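You operate a simulated robot arm through the tools that you are given. There is no shell and no other tool.

You run a simulated robot arm. Do the job below in one go: nothing can be reset, and whatever is moved stays where it is left.

## Task
Scrub the grease off the glass plate, then polish the haze away.
Fine: soap the yellow sponge for the grease, take the purple cloth for the haze; both go back. What is to be rubbed or washed off counts as gone when no trace of it is left.

Only the result counts: the job must be done as asked and must still hold three seconds after the hand-in. Knocking over, shifting, dropping, spilling or breaking anything else fails it. Flat cloth is picked up by pressing the open fingertips on it (5 to 10 N) and closing them slowly along it; thin cloth reads only 2 to 8 mm in the jaws.

## Robot
A 6-joint arm with a two-finger parallel gripper on a trunk, on a base that drives. Base frame: it is fixed to the floor where the robot stands at the start and does not move with it; the origin is under the middle of the robot, x ahead of it, y to its left, z up; the surface under the hand at the start is at about z = 0.9. Readings come in m, rad, newtons and seconds.
Its first joint turns from -2.897 to 2.897 rad. Places, roughly: greasy film [0.6, -0.3, 0.9]; orange sponge [-2, -0.5, 1]; soap dish [0.7, 0.2, 0.9]; white cloth [-2, 2.5, 1]; white haze [0.6, -0.3, 0.9]. Payload 3.43 kg.
Tool frame: the origin (TCP) lies between the finger pads and is the grasp point; the fingertips stand 0.034 m ahead of it; z points along the fingers, y is the line along which they close. The gripper opens to 0.128 m. The fingers are 0.024 m wide and 0.012 m thick; the gripper's body (0.048 by 0.13 m) begins 0.096 m behind the TCP.
Orientation is told as [roll, pitch, yaw] about the base's x, y, z axes, in that order, counted from this pose: with the fingers straight down and closing along the base's y, the tool's x points along the base's -x, its y along +y and its z along -z.

## Interface
- The arm moves only by the tool arm_command. Its argument "deltas" is a list of rows, each an object of numbers (a shift or turn left out is 0, a gripper value left out holds the last): "ax", "ay", "az": the turn, a rotation vector about the tool's x, y, z in rad; "tx", "ty", "tz": the shift along the tool's x, y, z in m; "jaw": the finger opening in m, from 0 to 0.128. In form: [{"ax": .., "ay": .., "az": .., "tx": .., "ty": .., "tz": .., "jaw": ..}, ...]. A call has 1 to 20 rows; each row is the pose to reach, as a shift and turn from the pose commanded when the call began, along the tool's axes at that moment. Each row takes 0.2 s and may step no farther than 0.05 m and 0.15 rad from the row before; otherwise, or with a gripper value out of range, the whole call is refused. A pose out of reach is approached as far as the arm can. The call stops where the force on the tool passes 40 N (or 10 N more than at its start, if that is more) or the arm is blocked; 0.2 s more then pass. Each finger travels about 0.153 m/s and halts on what it meets, pressing with about 34 N; the grip force reading is that of the motor and also rises with nothing between the fingers. The clock runs only during rows and for 0.2 s after the last one: add rows that repeat a pose to give the fingers time. The reply holds the time, the measured pose of the TCP, the force on the tool along the base axes, the opening and the grip force, in the units named above and with some noise, with the torque about the TCP (base axes, N m) and any sound that the robot's microphone picked up, and new pictures: "views" is both (left out), scene, wrist or none.
- Cameras (640 x 400 px; columns grow to the right, rows downward): "scene" is now at [0.1595, 0.1713, 1.2198]; the picture's right is [-0.53, -0.85, 0.00], its down [-0.30, 0.19, -0.93] and it looks along [0.79, -0.49, -0.36] (base axes); focal length 262 px, centre (320, 200). "wrist" rides on the gripper at [0.076, -0.011, -0.16] in the tool frame; the picture's right is [0.15, 0.99, 0.00], its down [-0.88, 0.13, -0.46] and it looks along [-0.45, 0.07, 0.89] (tool axes); focal length 234 px, centre (320, 200). There is no depth. A picture from a camera that has moved, and an enlarged one, comes with that camera's place and axes in the base frame and with its lens.
- drive_base(legs): drives the robot by 1 to 6 legs, each [ahead, left, turn to the left] in m, m and rad, along the robot's own axes; the way and the turn of a leg run together, so that a leg with both is an arc; at most 1.5 m and 3.142 rad a leg. The arm and the cameras ride along, it lands a little off, and it stops where it bumps. It gives what a move gives, and a new picture of the scene camera.
- pan_tilt(pan, tilt): turns the head with the scene camera to pan (to the left, within 2.496 rad either way) and tilt (down, from -0.506 to 1.204), counted from straight ahead of the robot. It gives what a move gives, and a new picture of the scene camera.
- close_up(camera, box): a new picture of the part [left, top, right, bottom] of that camera's present view, enlarged. It takes no simulated time.
- finish_job(): hands the job in; it is judged then, once.

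Places have to be worked out from the pictures, the camera data and where the tool is seen. Open the gripper and draw the arm clear of the work before you hand the job in, unless the task says otherwise.

The tools are called after "Emit:" as a command line: name --argument value ..., lists and objects as JSON in quotes. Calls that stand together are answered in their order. arm_command: Moves the arm, as the interface text tells. Its arguments: {"type":"object","properties":{"deltas":{"type":"array"},"views":{"type":"string","enum":["both","scene","wrist","none"]}},"required":["deltas"]} The other tools are called the same way: drive_base (legs) drives the base; pan_tilt (pan, tilt) turns the head that bears the scene camera; close_up (camera, box) takes an enlarged picture of a part of a camera's view; finish_job () hands the job in.

At the start:

```text
time_s: 0.0
eef_pos: [0.5343, -0.4242, 1.1175]
ee_rot: [0.0, -0.001, 0.0]
wrist_force: [0.4, 0.2, 0.0]
ft_torque: [-0.03, 0.0, 0.01]
opening: 0.128
grip_force: 0.1
robot x, y, heading: [0.0019, -0.0012, -0.004]
head pan, tilt: [-0.553, 0.365]
```

scene: 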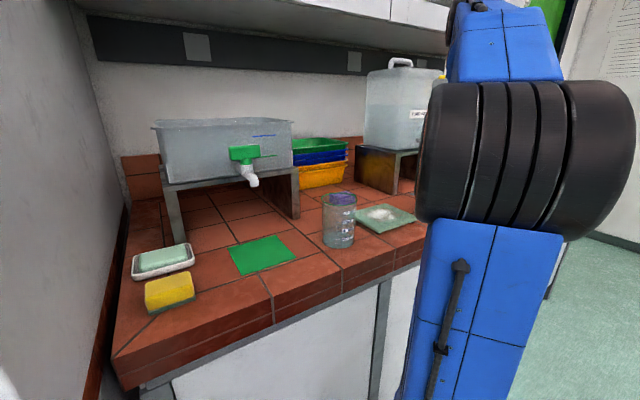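
wrist: 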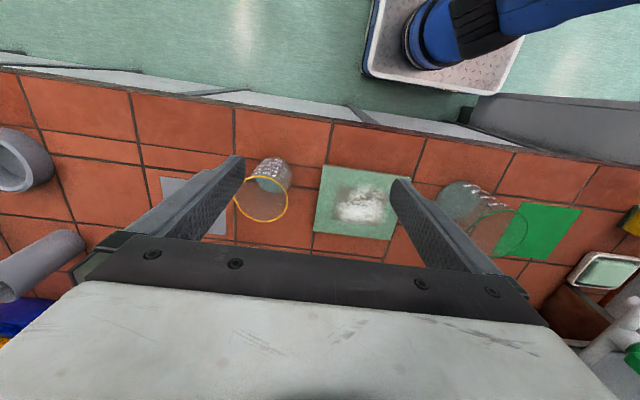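

I see a glass plate with white haze, a yellow sponge, a soap dish, a green cloth, a beaker holding something purple, and a water tank with a tap. I'll take close-ups before moving anything.

Emit:
close_up --camera "scene" --box '[300, 170, 440, 260]'

Emit:
close_up --camera "scene" --box '[110, 110, 310, 330]'

Emit:
close_up --camera "wrist" --box '[120, 140, 640, 400]'

```text
4.44 times, centred on (370, 215) of scene
camera zoom: at [0.1595, 0.1713, 1.2198], right [-0.53, -0.85, 0.0], down [-0.3, 0.19, -0.93], along [0.79, -0.49, -0.36], focal length 1166 px, centre (98, 133)
```

zoom: 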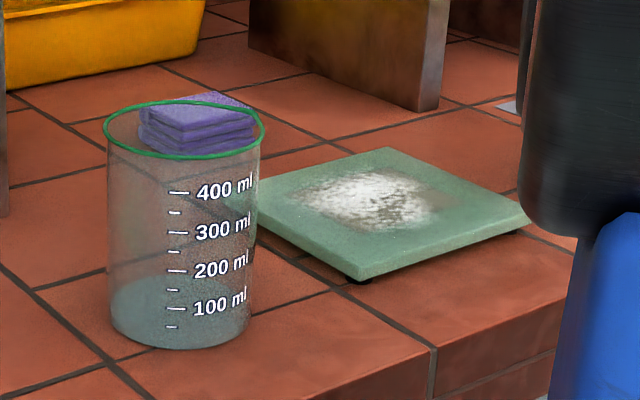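

```text
1.82 times, centred on (210, 220) of scene
camera zoom: at [0.1595, 0.1713, 1.2198], right [-0.53, -0.85, 0.0], down [-0.3, 0.19, -0.93], along [0.79, -0.49, -0.36], focal length 477 px, centre (520, 164)
```

zoom: 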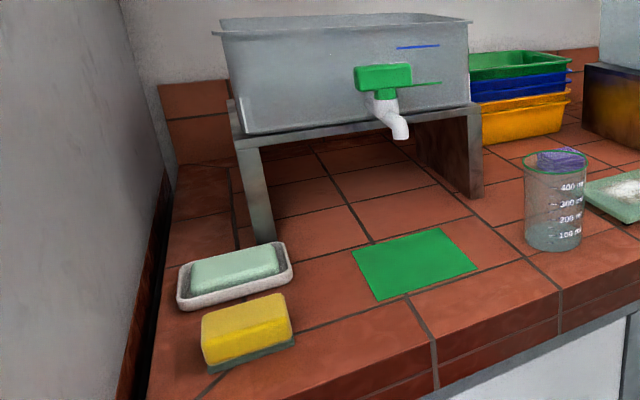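

```text
1.23 times, centred on (380, 270) of wrist
camera zoom: at [0.4568, -0.435, 1.2784], right [-0.15, 0.99, 0.0], down [0.88, 0.13, 0.46], along [0.45, 0.07, -0.89], focal length 288 px, centre (246, 114)
```

zoom: 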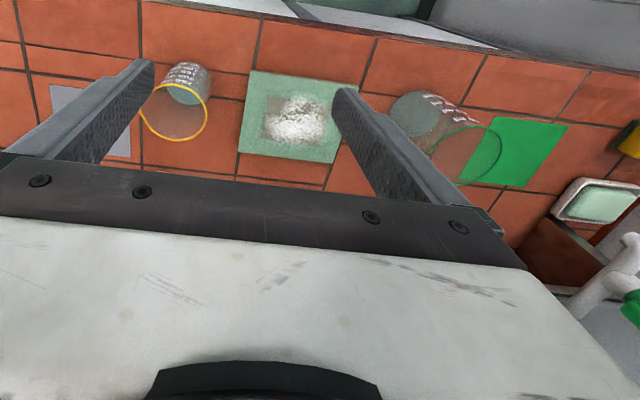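

The purple cloth looks folded on the counter behind the near beaker, at about (0.85, -0.34). The sponge is near (0.58, 0.20) and the soap near (0.71, 0.20). I'll raise the hand and carry it left over the sponge for a closer look.

Emit:
arm_command --deltas '[{"tz": -0.04}, {"tx": 0.03, "ty": 0.03, "tz": -0.06}, {"tx": 0.05, "ty": 0.07, "tz": -0.06}, {"tx": 0.06, "ty": 0.118, "tz": -0.06}, {"tx": 0.06, "ty": 0.166, "tz": -0.06}, {"tx": 0.06, "ty": 0.214, "tz": -0.06}, {"tx": 0.06, "ty": 0.262, "tz": -0.06}, {"tx": 0.06, "ty": 0.31, "tz": -0.06}, {"tx": 0.06, "ty": 0.358, "tz": -0.06}, {"tx": 0.06, "ty": 0.406, "tz": -0.06}, {"tx": 0.06, "ty": 0.454, "tz": -0.06}, {"tx": 0.06, "ty": 0.502, "tz": -0.06}, {"tx": 0.06, "ty": 0.55, "tz": -0.06}, {"tx": 0.06, "ty": 0.598, "tz": -0.06}, {"tx": 0.06, "ty": 0.62, "tz": -0.06}]'

```text
time_s: 3.2
eef_pos: [0.4737, 0.1958, 1.167]
ee_rot: [0.007, -0.003, 0.0]
wrist_force: [0.4, -0.3, 0.0]
ft_torque: [0.02, -0.04, 0.02]
opening: 0.1278
grip_force: 0.1
out of reach, approached as far as the arm can: row 2, 3, 4, 5, 6, 7, 8, 9, 10, 11, 12, 13, 14, 15
robot x, y, heading: [0.0021, 0.0006, -0.004]
head pan, tilt: [-0.553, 0.365]
camera scene: at [0.1594, 0.1712, 1.2198], right [-0.53, -0.85, 0.0], down [-0.3, 0.19, -0.93], along [0.79, -0.49, -0.36], focal length 262 px, centre (320, 200)
camera wrist: at [0.3954, 0.1854, 1.3273], right [-0.15, 0.99, 0.0], down [0.88, 0.13, 0.46], along [0.46, 0.07, -0.89], focal length 234 px, centre (320, 200)
```

scene: 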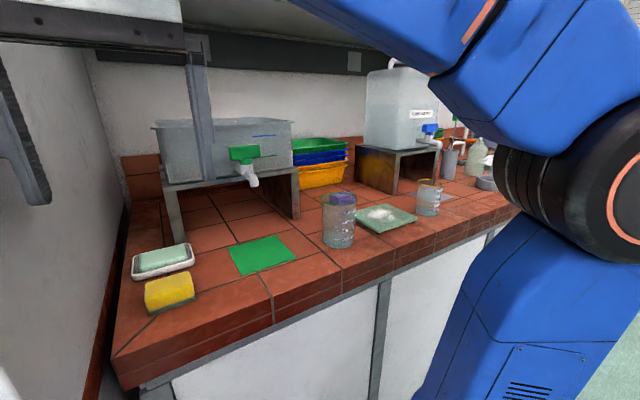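
wrist: 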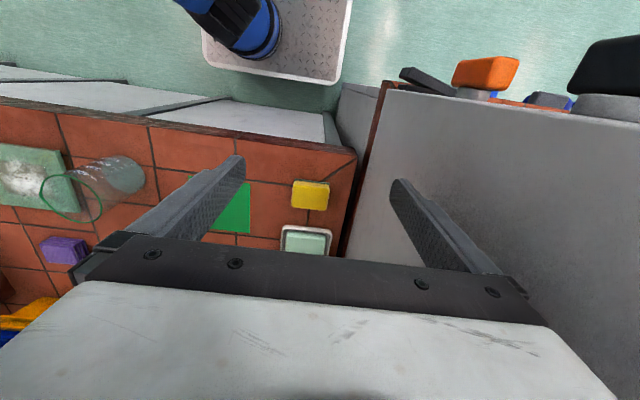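

The hand is near the height limit here. A side wall lies close to the sponge at about y=0.27, so I'll zoom in to measure the sponge, soap dish and wall.

Emit:
close_up --camera "wrist" --box '[240, 140, 400, 260]'

Emit:
close_up --camera "wrist" --box '[0, 130, 160, 310]'

Emit:
close_up --camera "scene" --box '[100, 220, 320, 350]'

Emit:
close_up --camera "scene" --box '[310, 110, 520, 260]'

```text
3.33 times, centred on (320, 200) of wrist
camera zoom: at [0.3954, 0.1854, 1.3273], right [-0.15, 0.99, 0.0], down [0.88, 0.13, 0.46], along [0.46, 0.07, -0.89], focal length 781 px, centre (320, 200)
```

zoom: 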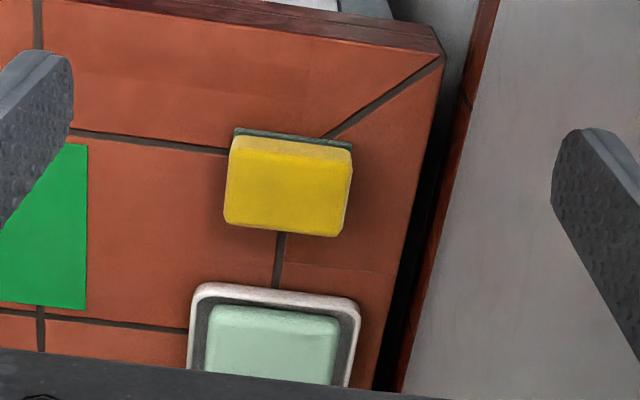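

```text
2.22 times, centred on (80, 220) of wrist
camera zoom: at [0.3954, 0.1854, 1.3273], right [-0.15, 0.99, 0.0], down [0.88, 0.13, 0.46], along [0.46, 0.07, -0.89], focal length 520 px, centre (853, 156)
```

zoom: 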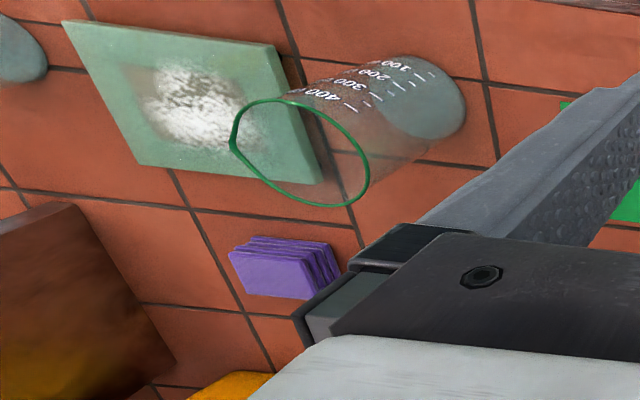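

```text
2.91 times, centred on (210, 285) of scene
camera zoom: at [0.1594, 0.1712, 1.2198], right [-0.53, -0.85, 0.0], down [-0.3, 0.19, -0.93], along [0.79, -0.49, -0.36], focal length 763 px, centre (640, -47)
```

zoom: 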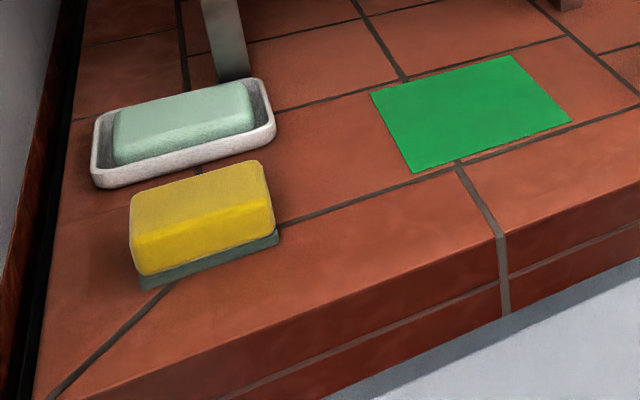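

```text
2.67 times, centred on (415, 185) of scene
camera zoom: at [0.1594, 0.1712, 1.2198], right [-0.53, -0.85, 0.0], down [-0.3, 0.19, -0.93], along [0.79, -0.49, -0.36], focal length 700 px, centre (67, 240)
```

zoom: 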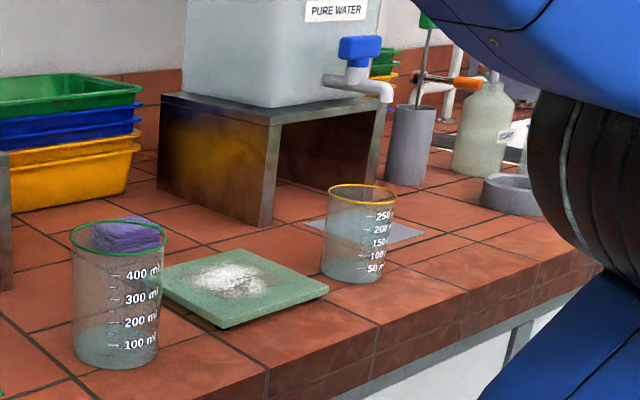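

The sponge measures about 0.046 × 0.07 × 0.03 m, centred near (0.599, 0.198) with its top at z≈0.93. The counter edge is at y≈0.275. I'll move above the sponge with the jaws narrowed to 0.095 so they clear the wall.

Emit:
arm_command --deltas '[{"tx": -0.04, "tz": 0.01, "jaw": 0.095}, {"tx": -0.08, "tz": 0.03, "jaw": 0.095}, {"tx": -0.11, "tz": 0.06, "jaw": 0.095}, {"tx": -0.125, "tz": 0.09, "ty": 0.002, "jaw": 0.095}, {"tx": -0.125, "tz": 0.12, "ty": 0.002, "jaw": 0.095}, {"tx": -0.125, "tz": 0.12, "ty": 0.002, "jaw": 0.095}]'

```text
time_s: 4.6
eef_pos: [0.6018, 0.1982, 1.0459]
ee_rot: [0.001, 0.002, 0.001]
wrist_force: [0.3, -0.5, 0.3]
ft_torque: [-0.01, -0.01, -0.01]
opening: 0.095
grip_force: 0.0
robot x, y, heading: [-0.0013, 0.0004, -0.0]
head pan, tilt: [-0.553, 0.365]
camera scene: at [0.1595, 0.1714, 1.2198], right [-0.53, -0.85, 0.0], down [-0.3, 0.19, -0.93], along [0.79, -0.49, -0.36], focal length 262 px, centre (320, 200)
camera wrist: at [0.5244, 0.1876, 1.2069], right [-0.15, 0.99, 0.0], down [0.88, 0.13, 0.46], along [0.45, 0.07, -0.89], focal length 234 px, centre (320, 200)
```

scene: 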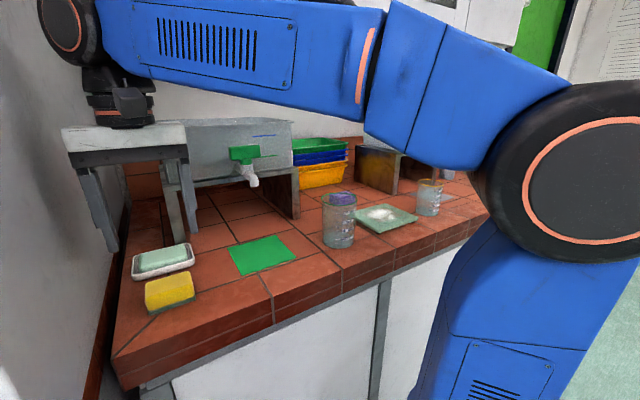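
wrist: 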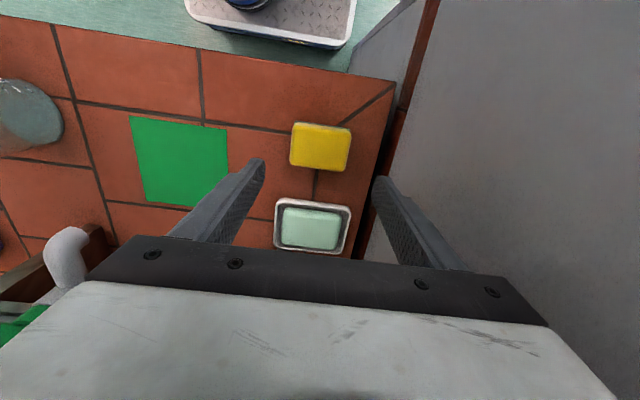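

The new picture confirms the sponge at about (0.596, 0.199) and the soap at about (0.712, 0.202). I'll descend so the fingertips reach z≈0.915, straddling the upper half of the sponge.

Emit:
arm_command --deltas '[{"tx": 0.004, "tz": 0.03}, {"tx": 0.004, "tz": 0.06}, {"tx": 0.004, "tz": 0.08}, {"tx": 0.004, "tz": 0.096}, {"tx": 0.004, "tz": 0.096}]'

```text
time_s: 5.8
eef_pos: [0.5983, 0.1987, 0.9521]
ee_rot: [0.0, -0.001, 0.0]
wrist_force: [-0.2, -0.1, -0.2]
ft_torque: [0.0, -0.04, -0.01]
opening: 0.0949
grip_force: 0.1
robot x, y, heading: [0.0029, 0.0051, 0.001]
head pan, tilt: [-0.553, 0.365]
camera scene: at [0.1595, 0.1714, 1.2198], right [-0.53, -0.85, 0.0], down [-0.3, 0.19, -0.93], along [0.79, -0.49, -0.36], focal length 262 px, centre (320, 200)
camera wrist: at [0.5193, 0.1881, 1.1119], right [-0.15, 0.99, 0.0], down [0.88, 0.13, 0.46], along [0.45, 0.07, -0.89], focal length 234 px, centre (320, 200)
```

scene: 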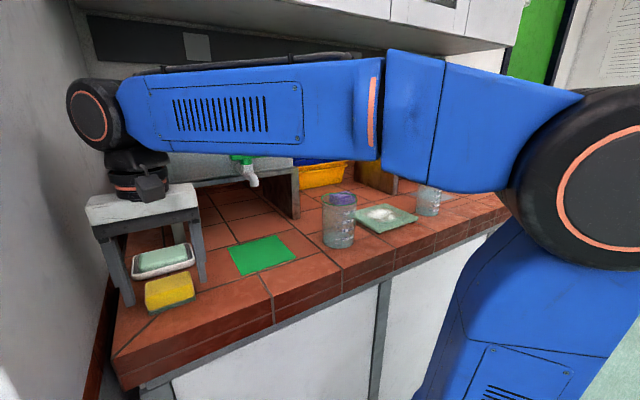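
wrist: 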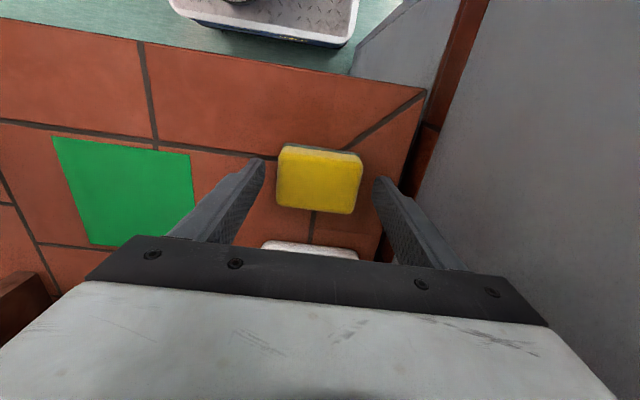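

The fingers straddle the sponge and there is no contact force. I'll go 4 mm lower and close in gentle steps.

Emit:
arm_command --deltas '[{"tz": 0.004, "jaw": 0.08}, {"tz": 0.004, "jaw": 0.07}, {"tz": 0.004, "jaw": 0.065}, {"tz": 0.004, "jaw": 0.06}, {"tz": 0.004, "jaw": 0.06}]'

```text
time_s: 7.0
eef_pos: [0.5967, 0.1991, 0.9479]
ee_rot: [0.001, -0.001, 0.0]
wrist_force: [0.8, 0.9, 2.1]
ft_torque: [0.14, -0.02, -0.02]
opening: 0.0687
grip_force: 33.7
robot x, y, heading: [0.0005, 0.0016, 0.002]
head pan, tilt: [-0.553, 0.365]
camera scene: at [0.1595, 0.1714, 1.2198], right [-0.53, -0.85, 0.0], down [-0.3, 0.19, -0.93], along [0.79, -0.49, -0.36], focal length 262 px, centre (320, 200)
camera wrist: at [0.5189, 0.1884, 1.1079], right [-0.15, 0.99, 0.0], down [0.88, 0.13, 0.46], along [0.45, 0.07, -0.89], focal length 234 px, centre (320, 200)
```

scene: 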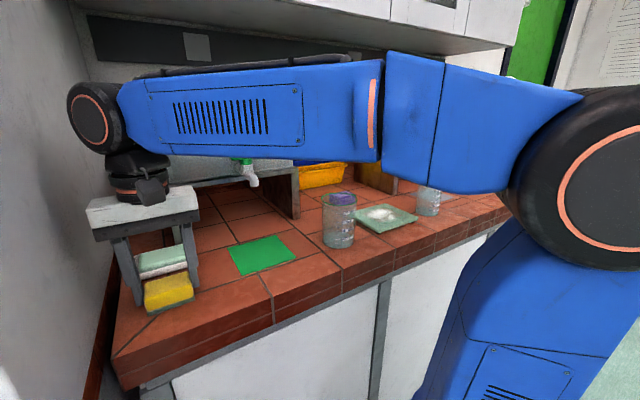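
wrist: 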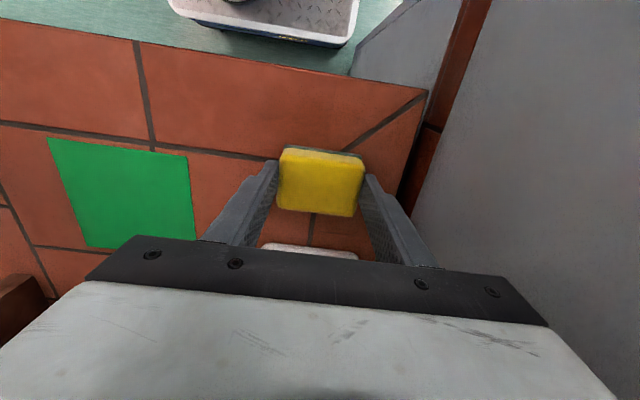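

The sponge is gripped with the jaws at 0.069; its home is at TCP (0.597, 0.199, 0.948). I'll lift it and take it above the soap bar.

Emit:
arm_command --deltas '[{"tz": -0.03}, {"tz": -0.07}, {"tz": -0.08, "tx": -0.03}, {"tz": -0.08, "tx": -0.07, "ty": 0.001}, {"tz": -0.08, "tx": -0.105, "ty": 0.002}, {"tz": -0.08, "tx": -0.115, "ty": 0.003}, {"tz": -0.08, "tx": -0.115, "ty": 0.003}]'

Emit:
close_up --camera "scene" --box '[90, 150, 290, 330]'

```text
time_s: 8.6
eef_pos: [0.712, 0.2022, 1.0261]
ee_rot: [0.002, -0.001, -0.002]
wrist_force: [-0.8, -0.7, -0.4]
ft_torque: [0.01, 0.04, 0.02]
opening: 0.0688
grip_force: 34.3
robot x, y, heading: [0.0031, -0.0024, -0.002]
head pan, tilt: [-0.553, 0.365]
camera scene: at [0.1595, 0.1714, 1.2198], right [-0.53, -0.85, 0.0], down [-0.3, 0.19, -0.93], along [0.79, -0.49, -0.36], focal length 262 px, centre (320, 200)
camera wrist: at [0.6336, 0.191, 1.1869], right [-0.15, 0.99, 0.0], down [0.88, 0.13, 0.46], along [0.45, 0.07, -0.89], focal length 234 px, centre (320, 200)
```

scene: 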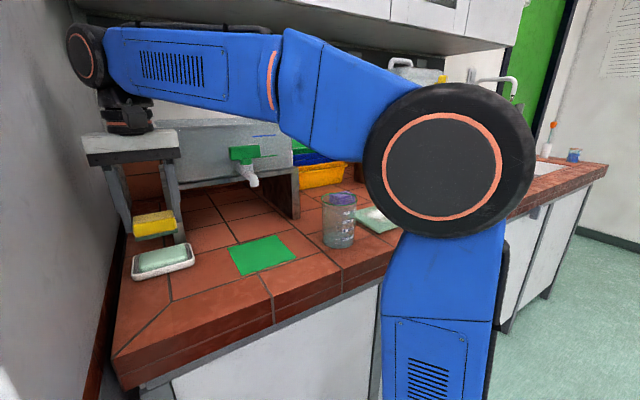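
wrist: 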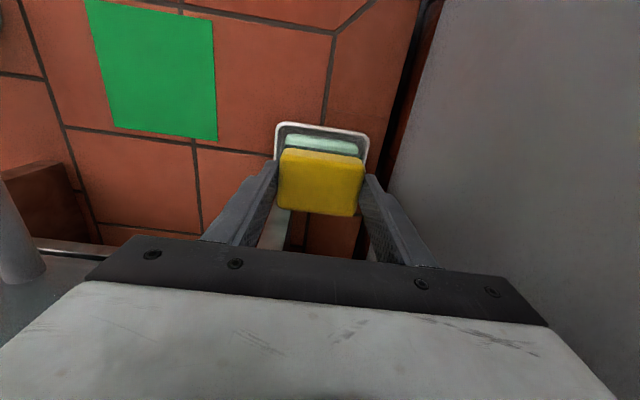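

```text
2.22 times, centred on (190, 240) of scene
camera zoom: at [0.1595, 0.1714, 1.2198], right [-0.53, -0.85, 0.0], down [-0.3, 0.19, -0.93], along [0.79, -0.49, -0.36], focal length 583 px, centre (609, 111)
```

zoom: 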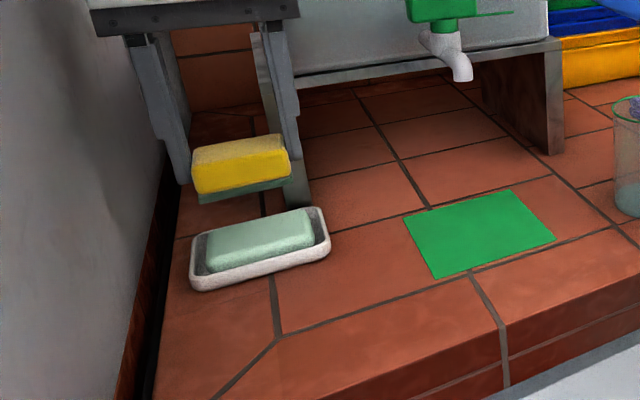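

The sponge hangs over the soap, whose centre is near (0.711, 0.203). I'll lower it slowly and watch for contact force.

Emit:
arm_command --deltas '[{"tz": 0.02}, {"tz": 0.035}, {"tz": 0.04}, {"tz": 0.045}, {"tz": 0.048}, {"tz": 0.05}]' --views "scene"

```text
time_s: 10.0
eef_pos: [0.7132, 0.2009, 0.9767]
ee_rot: [-0.001, 0.0, 0.0]
wrist_force: [-0.7, 0.4, -0.3]
ft_torque: [-0.01, 0.0, -0.02]
opening: 0.0686
grip_force: 33.8
robot x, y, heading: [-0.0015, 0.0007, 0.004]
head pan, tilt: [-0.553, 0.365]
camera scene: at [0.1595, 0.1714, 1.2198], right [-0.53, -0.85, 0.0], down [-0.3, 0.19, -0.93], along [0.79, -0.49, -0.36], focal length 262 px, centre (320, 200)
```

scene: 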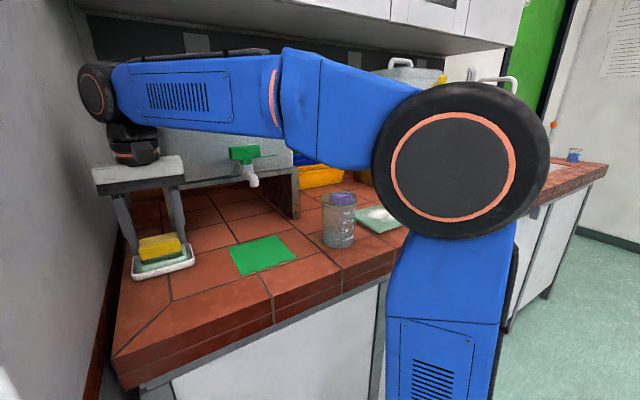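

No contact yet at 0.977, so I'll keep going down in 2 mm steps.

Emit:
arm_command --deltas '[{"tz": 0.002}, {"tz": 0.004}, {"tz": 0.006}, {"tz": 0.006}]' --views "none"

Emit:
close_up --camera "scene" --box '[100, 200, 220, 300]'

```text
time_s: 11.0
eef_pos: [0.713, 0.2011, 0.9708]
ee_rot: [-0.001, -0.002, 0.0]
wrist_force: [2.2, -1.4, 11.4]
ft_torque: [-0.02, -0.1, -0.02]
opening: 0.0688
grip_force: 34.2
robot x, y, heading: [0.0021, 0.0002, 0.002]
head pan, tilt: [-0.553, 0.365]
```

```text
4.00 times, centred on (160, 250) of scene
camera zoom: at [0.1593, 0.1712, 1.2199], right [-0.53, -0.85, 0.0], down [-0.3, 0.19, -0.93], along [0.79, -0.49, -0.36], focal length 1050 px, centre (960, 0)
```

zoom: 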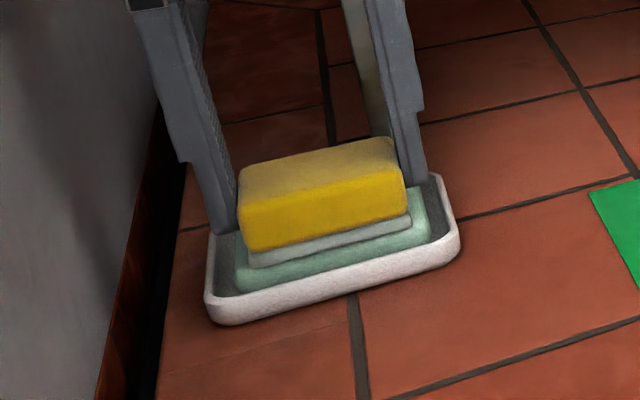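

There is 11 N of contact and the pad's edge now looks pale, probably soapy. I'll lift and check it before risking a rub that could shift the dish.

Emit:
arm_command --deltas '[{"tz": 0.0}, {"tz": -0.02}, {"tz": -0.05}, {"tz": -0.06}]' --views "wrist"

Emit:
close_up --camera "scene" --box '[100, 190, 220, 290]'

```text
time_s: 12.0
eef_pos: [0.7132, 0.2022, 1.0307]
ee_rot: [0.001, 0.001, -0.001]
wrist_force: [-0.1, -0.2, -0.6]
ft_torque: [-0.04, 0.02, 0.01]
opening: 0.0688
grip_force: 34.1
robot x, y, heading: [-0.0001, 0.0027, -0.001]
head pan, tilt: [-0.553, 0.365]
camera wrist: at [0.6353, 0.1914, 1.1909], right [-0.15, 0.99, 0.0], down [0.88, 0.13, 0.46], along [0.45, 0.07, -0.89], focal length 234 px, centre (320, 200)
```

wrist: 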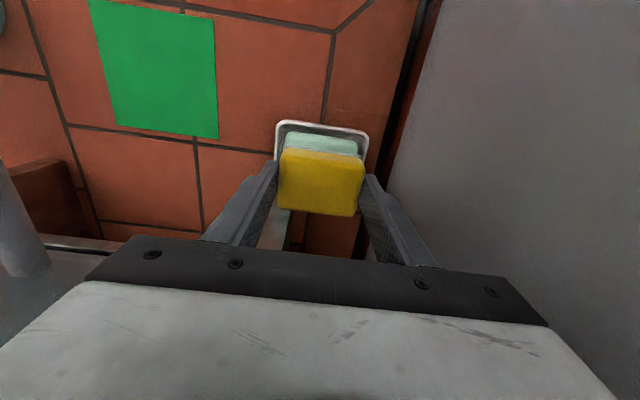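

```text
4.00 times, centred on (160, 240) of scene
camera zoom: at [0.1595, 0.1714, 1.2198], right [-0.53, -0.85, 0.0], down [-0.3, 0.19, -0.93], along [0.79, -0.49, -0.36], focal length 1050 px, centre (960, 40)
```

zoom: 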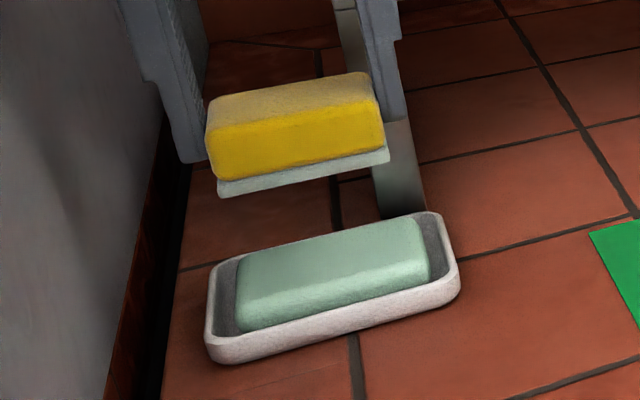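

The pad is now coated pale with soap. I'll carry it, raised and pulled back from the tap, over beaker A towards the plate.

Emit:
arm_command --deltas '[{"tx": 0.03, "tz": -0.03}, {"tx": 0.065, "tz": -0.06}, {"tx": 0.1, "tz": -0.09}, {"tx": 0.13, "tz": -0.1}, {"tx": 0.13, "ty": -0.045, "tz": -0.1}, {"tx": 0.13, "ty": -0.09, "tz": -0.1}, {"tx": 0.13, "ty": -0.135, "tz": -0.1}, {"tx": 0.13, "ty": -0.18, "tz": -0.1}, {"tx": 0.13, "ty": -0.225, "tz": -0.1}, {"tx": 0.13, "ty": -0.27, "tz": -0.1}, {"tx": 0.13, "ty": -0.315, "tz": -0.1}, {"tx": 0.13, "ty": -0.36, "tz": -0.1}, {"tx": 0.13, "ty": -0.405, "tz": -0.1}, {"tx": 0.13, "ty": -0.45, "tz": -0.1}, {"tx": 0.13, "ty": -0.495, "tz": -0.1}, {"tx": 0.13, "ty": -0.535, "tz": -0.1}, {"tx": 0.13, "ty": -0.535, "tz": -0.1}]'

Emit:
close_up --camera "wrist" --box '[200, 100, 440, 250]'

```text
time_s: 15.6
eef_pos: [0.5813, -0.335, 1.1309]
ee_rot: [0.0, 0.001, 0.0]
wrist_force: [-0.1, 0.0, -0.3]
ft_torque: [0.05, -0.04, 0.02]
opening: 0.0686
grip_force: 34.2
robot x, y, heading: [-0.0014, 0.0006, 0.004]
head pan, tilt: [-0.553, 0.365]
camera scene: at [0.1595, 0.1713, 1.2198], right [-0.53, -0.85, 0.0], down [-0.3, 0.19, -0.93], along [0.79, -0.49, -0.36], focal length 262 px, centre (320, 200)
camera wrist: at [0.5042, -0.3449, 1.2907], right [-0.15, 0.99, 0.0], down [0.88, 0.13, 0.46], along [0.45, 0.07, -0.89], focal length 234 px, centre (320, 200)
```

scene: 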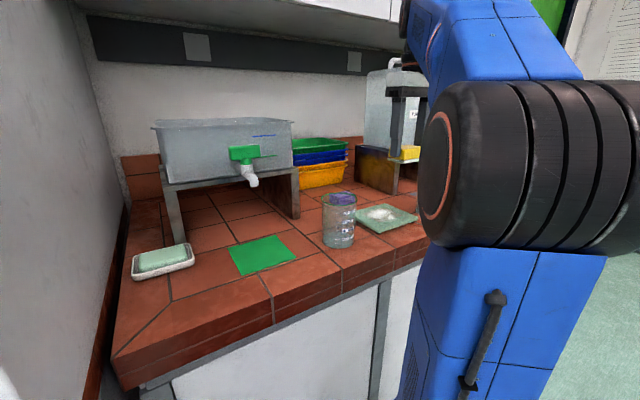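
wrist: 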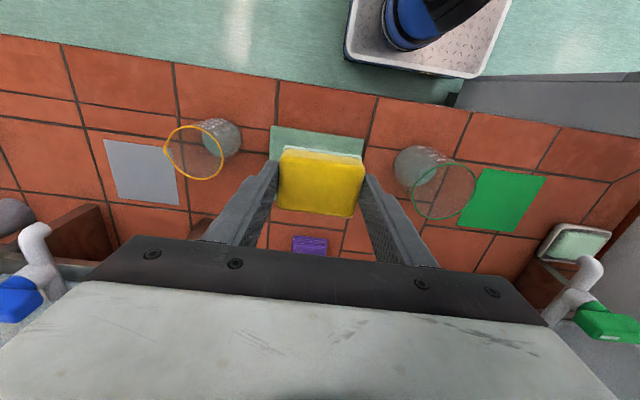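

```text
2.67 times, centred on (320, 175) of wrist
camera zoom: at [0.5042, -0.3449, 1.2907], right [-0.15, 0.99, 0.0], down [0.88, 0.13, 0.46], along [0.45, 0.07, -0.89], focal length 624 px, centre (320, 267)
```

zoom: 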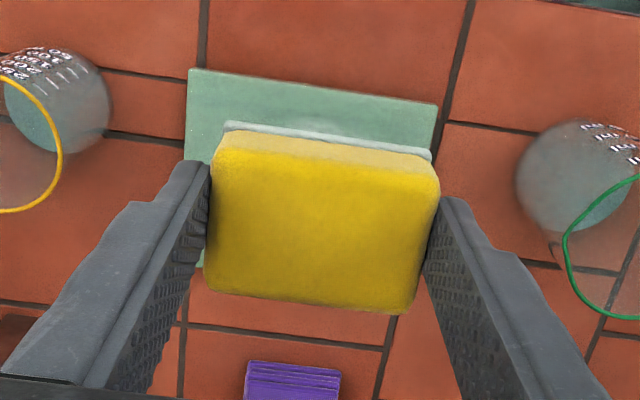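

The plate spans roughly x 0.577–0.705 and y -0.41 to -0.263, with the stain centred near (0.635, -0.337). I'll bring the sponge above it and descend to just short of contact.

Emit:
arm_command --deltas '[{"tx": -0.04, "tz": 0.02}, {"tx": -0.054, "tz": 0.06, "ty": -0.002}, {"tx": -0.054, "tz": 0.1, "ty": -0.002}, {"tx": -0.054, "tz": 0.13, "ty": -0.002}, {"tx": -0.054, "tz": 0.145, "ty": -0.002}, {"tx": -0.054, "tz": 0.15, "ty": -0.002}]'

Emit:
close_up --camera "wrist" --box '[200, 100, 440, 250]'

Emit:
close_up --camera "scene" --box '[320, 150, 460, 250]'

```text
time_s: 17.0
eef_pos: [0.635, -0.3354, 0.9809]
ee_rot: [0.001, -0.002, 0.0]
wrist_force: [0.3, 0.5, 0.2]
ft_torque: [0.02, 0.01, -0.01]
opening: 0.0686
grip_force: 33.7
robot x, y, heading: [-0.0028, 0.0009, -0.002]
head pan, tilt: [-0.553, 0.365]
camera scene: at [0.1595, 0.1713, 1.2198], right [-0.53, -0.85, 0.0], down [-0.3, 0.19, -0.93], along [0.79, -0.49, -0.36], focal length 262 px, centre (320, 200)
camera wrist: at [0.5579, -0.3449, 1.1416], right [-0.15, 0.99, 0.0], down [0.88, 0.13, 0.46], along [0.45, 0.07, -0.89], focal length 234 px, centre (320, 200)
```

scene: 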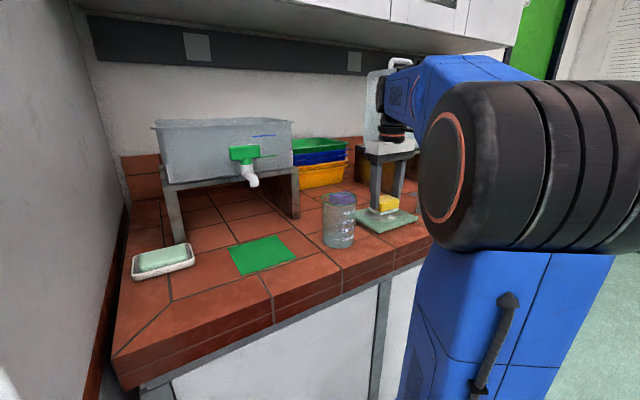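
wrist: 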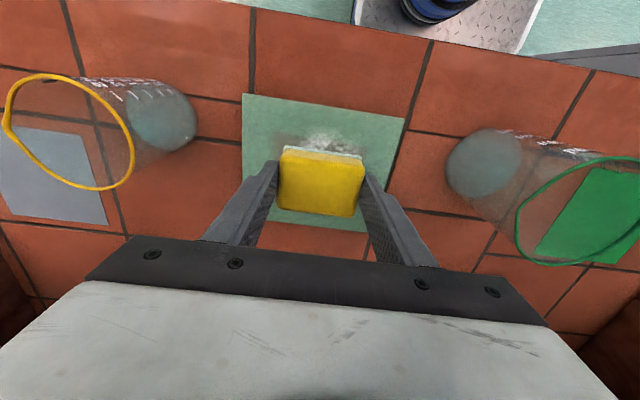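

```text
2.67 times, centred on (320, 175) of wrist
camera zoom: at [0.5579, -0.3449, 1.1416], right [-0.15, 0.99, 0.0], down [0.88, 0.13, 0.46], along [0.45, 0.07, -0.89], focal length 624 px, centre (320, 267)
```

zoom: 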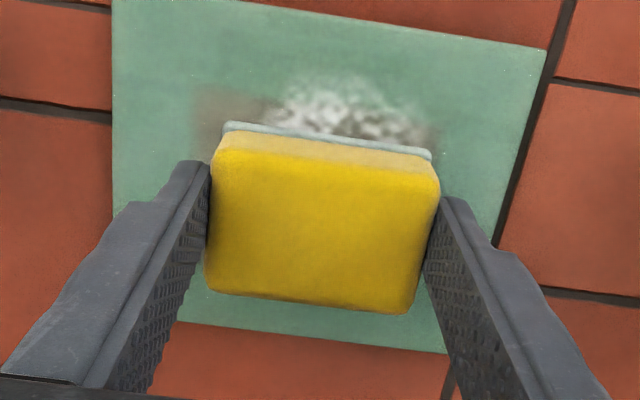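

```text
4.00 times, centred on (390, 200) of scene
camera zoom: at [0.1595, 0.1713, 1.2198], right [-0.53, -0.85, 0.0], down [-0.3, 0.19, -0.93], along [0.79, -0.49, -0.36], focal length 1050 px, centre (40, 200)
```

zoom: 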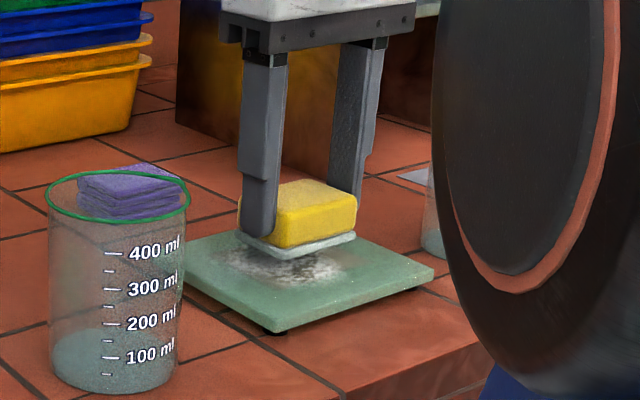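

The grease film spans about x 0.607–0.673 and y -0.382 to -0.294, well inside the plate. I'll lower in small steps until the sponge makes light contact.

Emit:
arm_command --deltas '[{"tz": 0.004}, {"tz": 0.007}, {"tz": 0.009}, {"tz": 0.011}, {"tz": 0.011}]' --views "none"

```text
time_s: 18.2
eef_pos: [0.636, -0.3365, 0.9705]
ee_rot: [0.0, 0.0, 0.0]
wrist_force: [0.9, -0.3, -0.3]
ft_torque: [-0.03, -0.02, 0.0]
opening: 0.0685
grip_force: 33.9
robot x, y, heading: [-0.0004, -0.0005, 0.002]
head pan, tilt: [-0.553, 0.365]
```

No contact at 0.9705, so I'll continue in 1–2 mm steps.

Emit:
arm_command --deltas '[{"tz": 0.0015}, {"tz": 0.003}, {"tz": 0.004}, {"tz": 0.004}]' --views "none"

```text
time_s: 19.2
eef_pos: [0.6368, -0.3344, 0.967]
ee_rot: [0.001, -0.001, 0.0]
wrist_force: [-0.7, 0.0, -0.4]
ft_torque: [0.01, -0.01, -0.01]
opening: 0.0687
grip_force: 34.3
robot x, y, heading: [-0.0029, 0.0007, 0.002]
head pan, tilt: [-0.553, 0.365]
```

Emit:
arm_command --deltas '[{"tz": 0.001}, {"tz": 0.002}, {"tz": 0.003}, {"tz": 0.003}]' --views "none"

Emit:
close_up --camera "scene" --box '[350, 170, 430, 240]'

```text
time_s: 20.2
eef_pos: [0.636, -0.3349, 0.9633]
ee_rot: [-0.001, -0.002, 0.0]
wrist_force: [-0.6, 0.2, 5.8]
ft_torque: [0.1, 0.01, 0.02]
opening: 0.0688
grip_force: 33.9
robot x, y, heading: [-0.001, 0.001, -0.003]
head pan, tilt: [-0.553, 0.365]
```

```text
5.71 times, centred on (390, 205) of scene
camera zoom: at [0.1593, 0.1714, 1.2198], right [-0.53, -0.85, 0.0], down [-0.3, 0.19, -0.93], along [0.79, -0.49, -0.36], focal length 1500 px, centre (-80, 171)
```

zoom: 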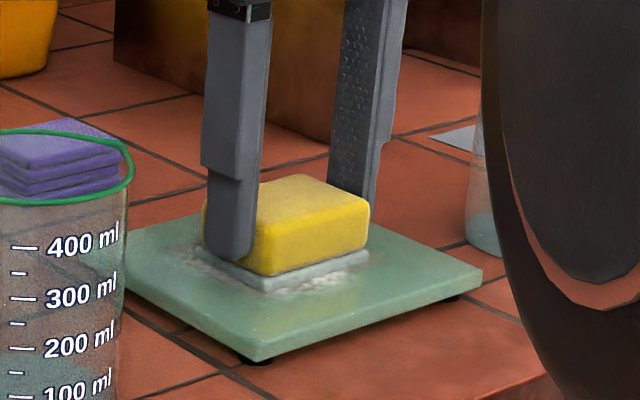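

Contact is 5.8 N. I'll make a first stroke along x and check that the plate stays put.

Emit:
arm_command --deltas '[{"tx": 0.013}, {"tx": 0.026}, {"tx": 0.013}, {"tx": 0.0}, {"tx": -0.013}, {"tx": -0.026}, {"tx": -0.034}, {"tx": -0.02}, {"tx": 0.0}]' --views "wrist"

Emit:
close_up --camera "wrist" --box '[200, 60, 440, 250]'

Emit:
close_up --camera "scene" --box '[350, 170, 430, 240]'

```text
time_s: 22.2
eef_pos: [0.636, -0.3352, 0.9634]
ee_rot: [-0.001, -0.002, 0.0]
wrist_force: [8.5, 1.1, 20.7]
ft_torque: [0.18, -0.3, -0.05]
opening: 0.0688
grip_force: 33.8
robot x, y, heading: [0.0007, -0.0007, -0.0]
head pan, tilt: [-0.553, 0.365]
camera wrist: at [0.5573, -0.3449, 1.1232], right [-0.15, 0.99, 0.0], down [0.88, 0.13, 0.46], along [0.45, 0.07, -0.89], focal length 234 px, centre (320, 200)
```

wrist: 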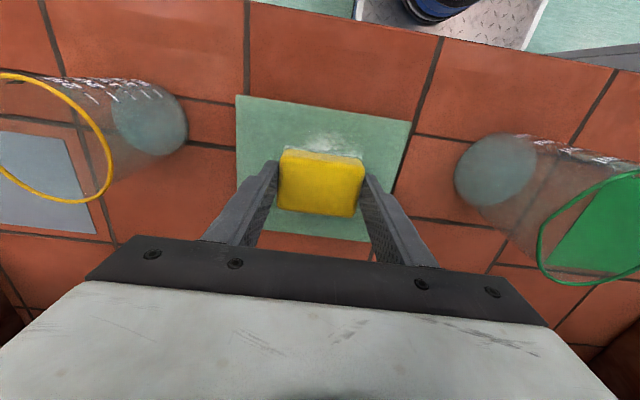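

```text
2.11 times, centred on (320, 155) of wrist
camera zoom: at [0.5573, -0.3449, 1.1232], right [-0.15, 0.99, 0.0], down [0.88, 0.13, 0.46], along [0.45, 0.07, -0.89], focal length 493 px, centre (320, 295)
```

zoom: 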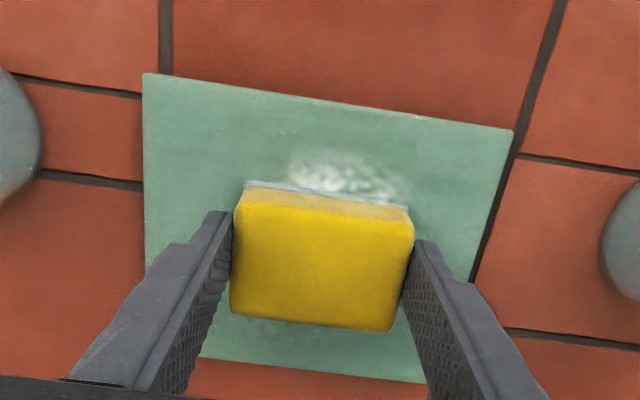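

```text
5.71 times, centred on (390, 205) of scene
camera zoom: at [0.1594, 0.1717, 1.2198], right [-0.53, -0.85, 0.0], down [-0.3, 0.19, -0.93], along [0.79, -0.49, -0.36], focal length 1500 px, centre (-80, 171)
```

zoom: 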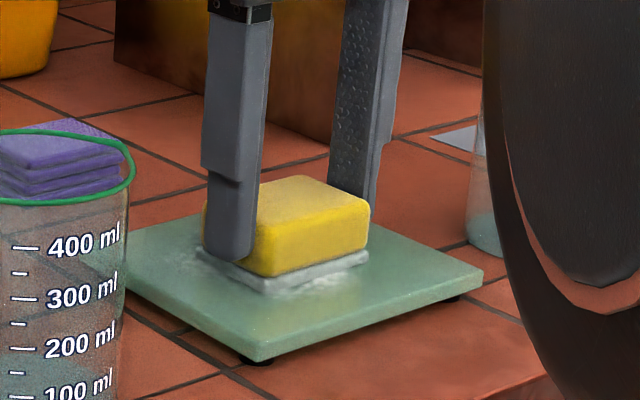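

Much of the grease is gone and the plate hasn't moved, but the force rose to 21 N. I'll ease up about 1 mm and do strokes offset to each side.

Emit:
arm_command --deltas '[{"tz": -0.0012, "ty": -0.012}, {"tz": -0.0012, "ty": -0.024}, {"tz": -0.0012, "ty": -0.024, "tx": 0.014}, {"tz": -0.0012, "ty": -0.024, "tx": 0.028}, {"tz": -0.0012, "ty": -0.024, "tx": 0.014}, {"tz": -0.0012, "ty": -0.024, "tx": 0.0}, {"tz": -0.0012, "ty": -0.024, "tx": -0.014}, {"tz": -0.0012, "ty": -0.024, "tx": -0.028}, {"tz": -0.0012, "ty": -0.024, "tx": -0.036}, {"tz": -0.0012, "ty": -0.024, "tx": -0.02}, {"tz": -0.0012, "ty": -0.024, "tx": 0.0}]' --views "wrist"

Emit:
close_up --camera "wrist" --box '[200, 60, 440, 250]'

```text
time_s: 24.6
eef_pos: [0.6355, -0.359, 0.9646]
ee_rot: [0.0, 0.002, -0.001]
wrist_force: [0.3, -0.6, -0.8]
ft_torque: [0.03, -0.01, 0.03]
opening: 0.0686
grip_force: 34.4
robot x, y, heading: [0.0007, 0.0024, 0.001]
head pan, tilt: [-0.553, 0.365]
camera wrist: at [0.5576, -0.3697, 1.1247], right [-0.15, 0.99, 0.0], down [0.88, 0.13, 0.46], along [0.45, 0.07, -0.89], focal length 234 px, centre (320, 200)
```

wrist: 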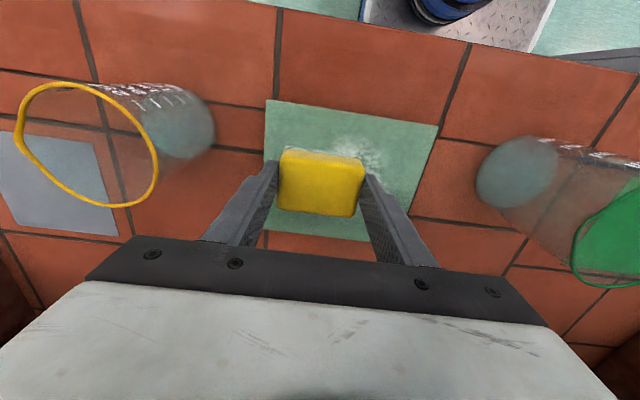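

```text
2.11 times, centred on (320, 155) of wrist
camera zoom: at [0.5576, -0.3697, 1.1247], right [-0.15, 0.99, 0.0], down [0.88, 0.13, 0.46], along [0.45, 0.07, -0.89], focal length 493 px, centre (320, 295)
```

zoom: 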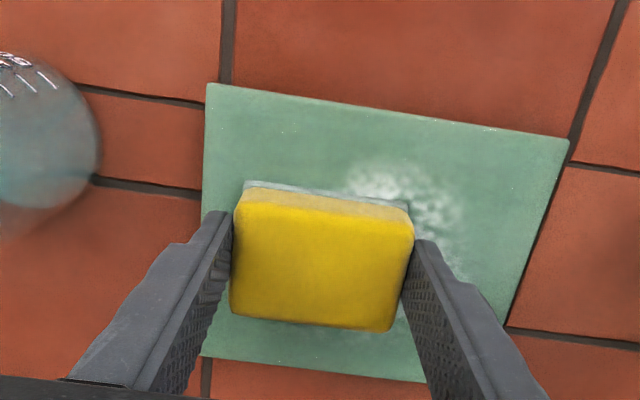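

There was no contact at 0.9646, so the left strip may be only partly wiped. I'll go back down 1.2 mm and repeat that strip with a gentle touch.

Emit:
arm_command --deltas '[{"tz": 0.0006}, {"tz": 0.0011}, {"tz": 0.0011, "tx": 0.014}, {"tz": 0.0011, "tx": 0.028}, {"tz": 0.0011, "tx": 0.014}, {"tz": 0.0011, "tx": 0.0}, {"tz": 0.0011, "tx": -0.014}, {"tz": 0.0011, "tx": -0.028}, {"tz": 0.0011, "tx": -0.036}, {"tz": 0.0011, "tx": -0.02}, {"tz": 0.0011, "tx": 0.0}]' --views "none"

```text
time_s: 27.0
eef_pos: [0.6349, -0.3596, 0.9621]
ee_rot: [-0.001, -0.004, -0.001]
wrist_force: [2.6, 1.6, 9.9]
ft_torque: [0.12, -0.04, -0.01]
opening: 0.0687
grip_force: 34.2
robot x, y, heading: [-0.0016, 0.0017, 0.001]
head pan, tilt: [-0.553, 0.365]
```

About 10 N, a good scrubbing contact. Next I'll sweep across to the other side and stroke that strip.

Emit:
arm_command --deltas '[{"ty": 0.014}, {"ty": 0.028}, {"ty": 0.038}, {"ty": 0.048}, {"ty": 0.048, "tx": 0.014}, {"ty": 0.048, "tx": 0.028}, {"ty": 0.048, "tx": 0.014}, {"ty": 0.048, "tx": 0.0}, {"ty": 0.048, "tx": -0.014}, {"ty": 0.048, "tx": -0.028}, {"ty": 0.048, "tx": -0.036}, {"ty": 0.048, "tx": -0.02}, {"ty": 0.048, "tx": 0.0}]' --views "none"

Emit:
close_up --camera "scene" --box '[350, 170, 430, 240]'

```text
time_s: 29.8
eef_pos: [0.6381, -0.3108, 0.9626]
ee_rot: [-0.001, -0.002, 0.001]
wrist_force: [11.6, -0.6, 20.9]
ft_torque: [0.08, -0.46, -0.03]
opening: 0.0688
grip_force: 33.8
robot x, y, heading: [0.0003, 0.001, 0.001]
head pan, tilt: [-0.553, 0.365]
```

```text
5.71 times, centred on (390, 205) of scene
camera zoom: at [0.1596, 0.1716, 1.2198], right [-0.53, -0.85, 0.0], down [-0.3, 0.19, -0.93], along [0.79, -0.49, -0.36], focal length 1500 px, centre (-80, 171)
```

zoom: 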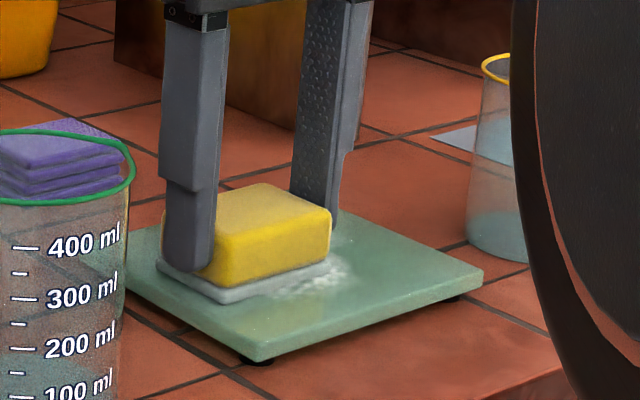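

The plate is still in place. I'll make one more pass through the middle, easing slightly, then lift and pull back for a clear look.

Emit:
arm_command --deltas '[{"ty": -0.012, "tz": -0.0005}, {"ty": -0.024, "tz": -0.0005}, {"ty": -0.024, "tx": 0.014, "tz": -0.0003}, {"ty": -0.024, "tx": 0.028, "tz": -0.0003}, {"ty": -0.024, "tx": 0.014, "tz": -0.0003}, {"ty": -0.024, "tx": 0.0, "tz": -0.0003}, {"ty": -0.024, "tx": -0.014, "tz": -0.0003}, {"ty": -0.024, "tx": -0.028, "tz": -0.0003}, {"ty": -0.024, "tx": -0.036, "tz": -0.0003}, {"ty": -0.024, "tx": -0.02, "tz": -0.0003}, {"ty": -0.024, "tz": -0.02}, {"ty": -0.024, "tz": -0.06}, {"ty": -0.024, "tx": 0.04, "tz": -0.1}, {"ty": -0.024, "tx": 0.085, "tz": -0.12}, {"ty": -0.024, "tx": 0.125, "tz": -0.14}]'

Emit:
close_up --camera "wrist" --box '[230, 100, 430, 250]'

Emit:
close_up --camera "scene" --box '[350, 170, 430, 240]'

```text
refused: row 13 steps farther than a row can; nothing moved
```

```text
2.67 times, centred on (330, 175) of wrist
camera zoom: at [0.5588, -0.3206, 1.1228], right [-0.15, 0.99, 0.0], down [0.88, 0.13, 0.46], along [0.45, 0.07, -0.89], focal length 624 px, centre (293, 267)
```

zoom: 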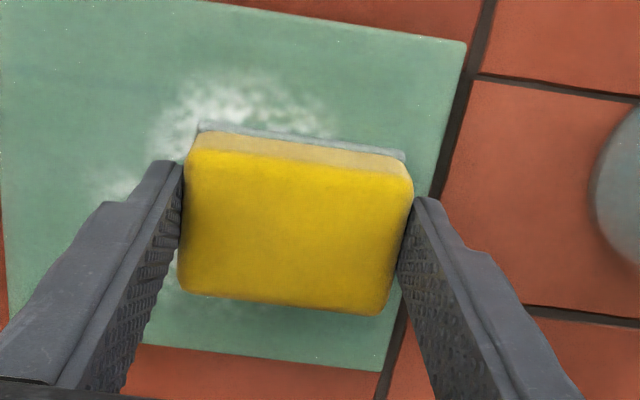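

```text
5.71 times, centred on (390, 205) of scene
camera zoom: at [0.1596, 0.1716, 1.2198], right [-0.53, -0.85, 0.0], down [-0.3, 0.19, -0.93], along [0.79, -0.49, -0.36], focal length 1500 px, centre (-80, 171)
```

zoom: 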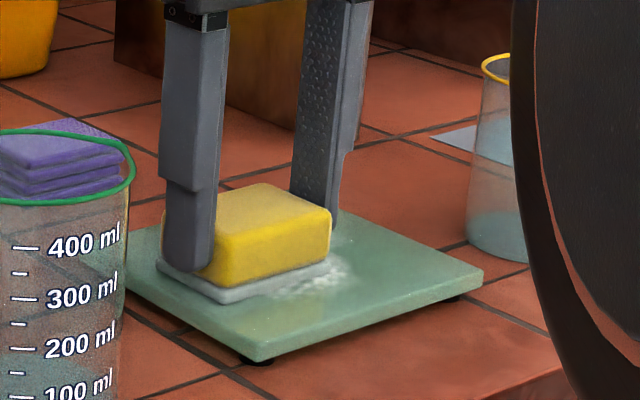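

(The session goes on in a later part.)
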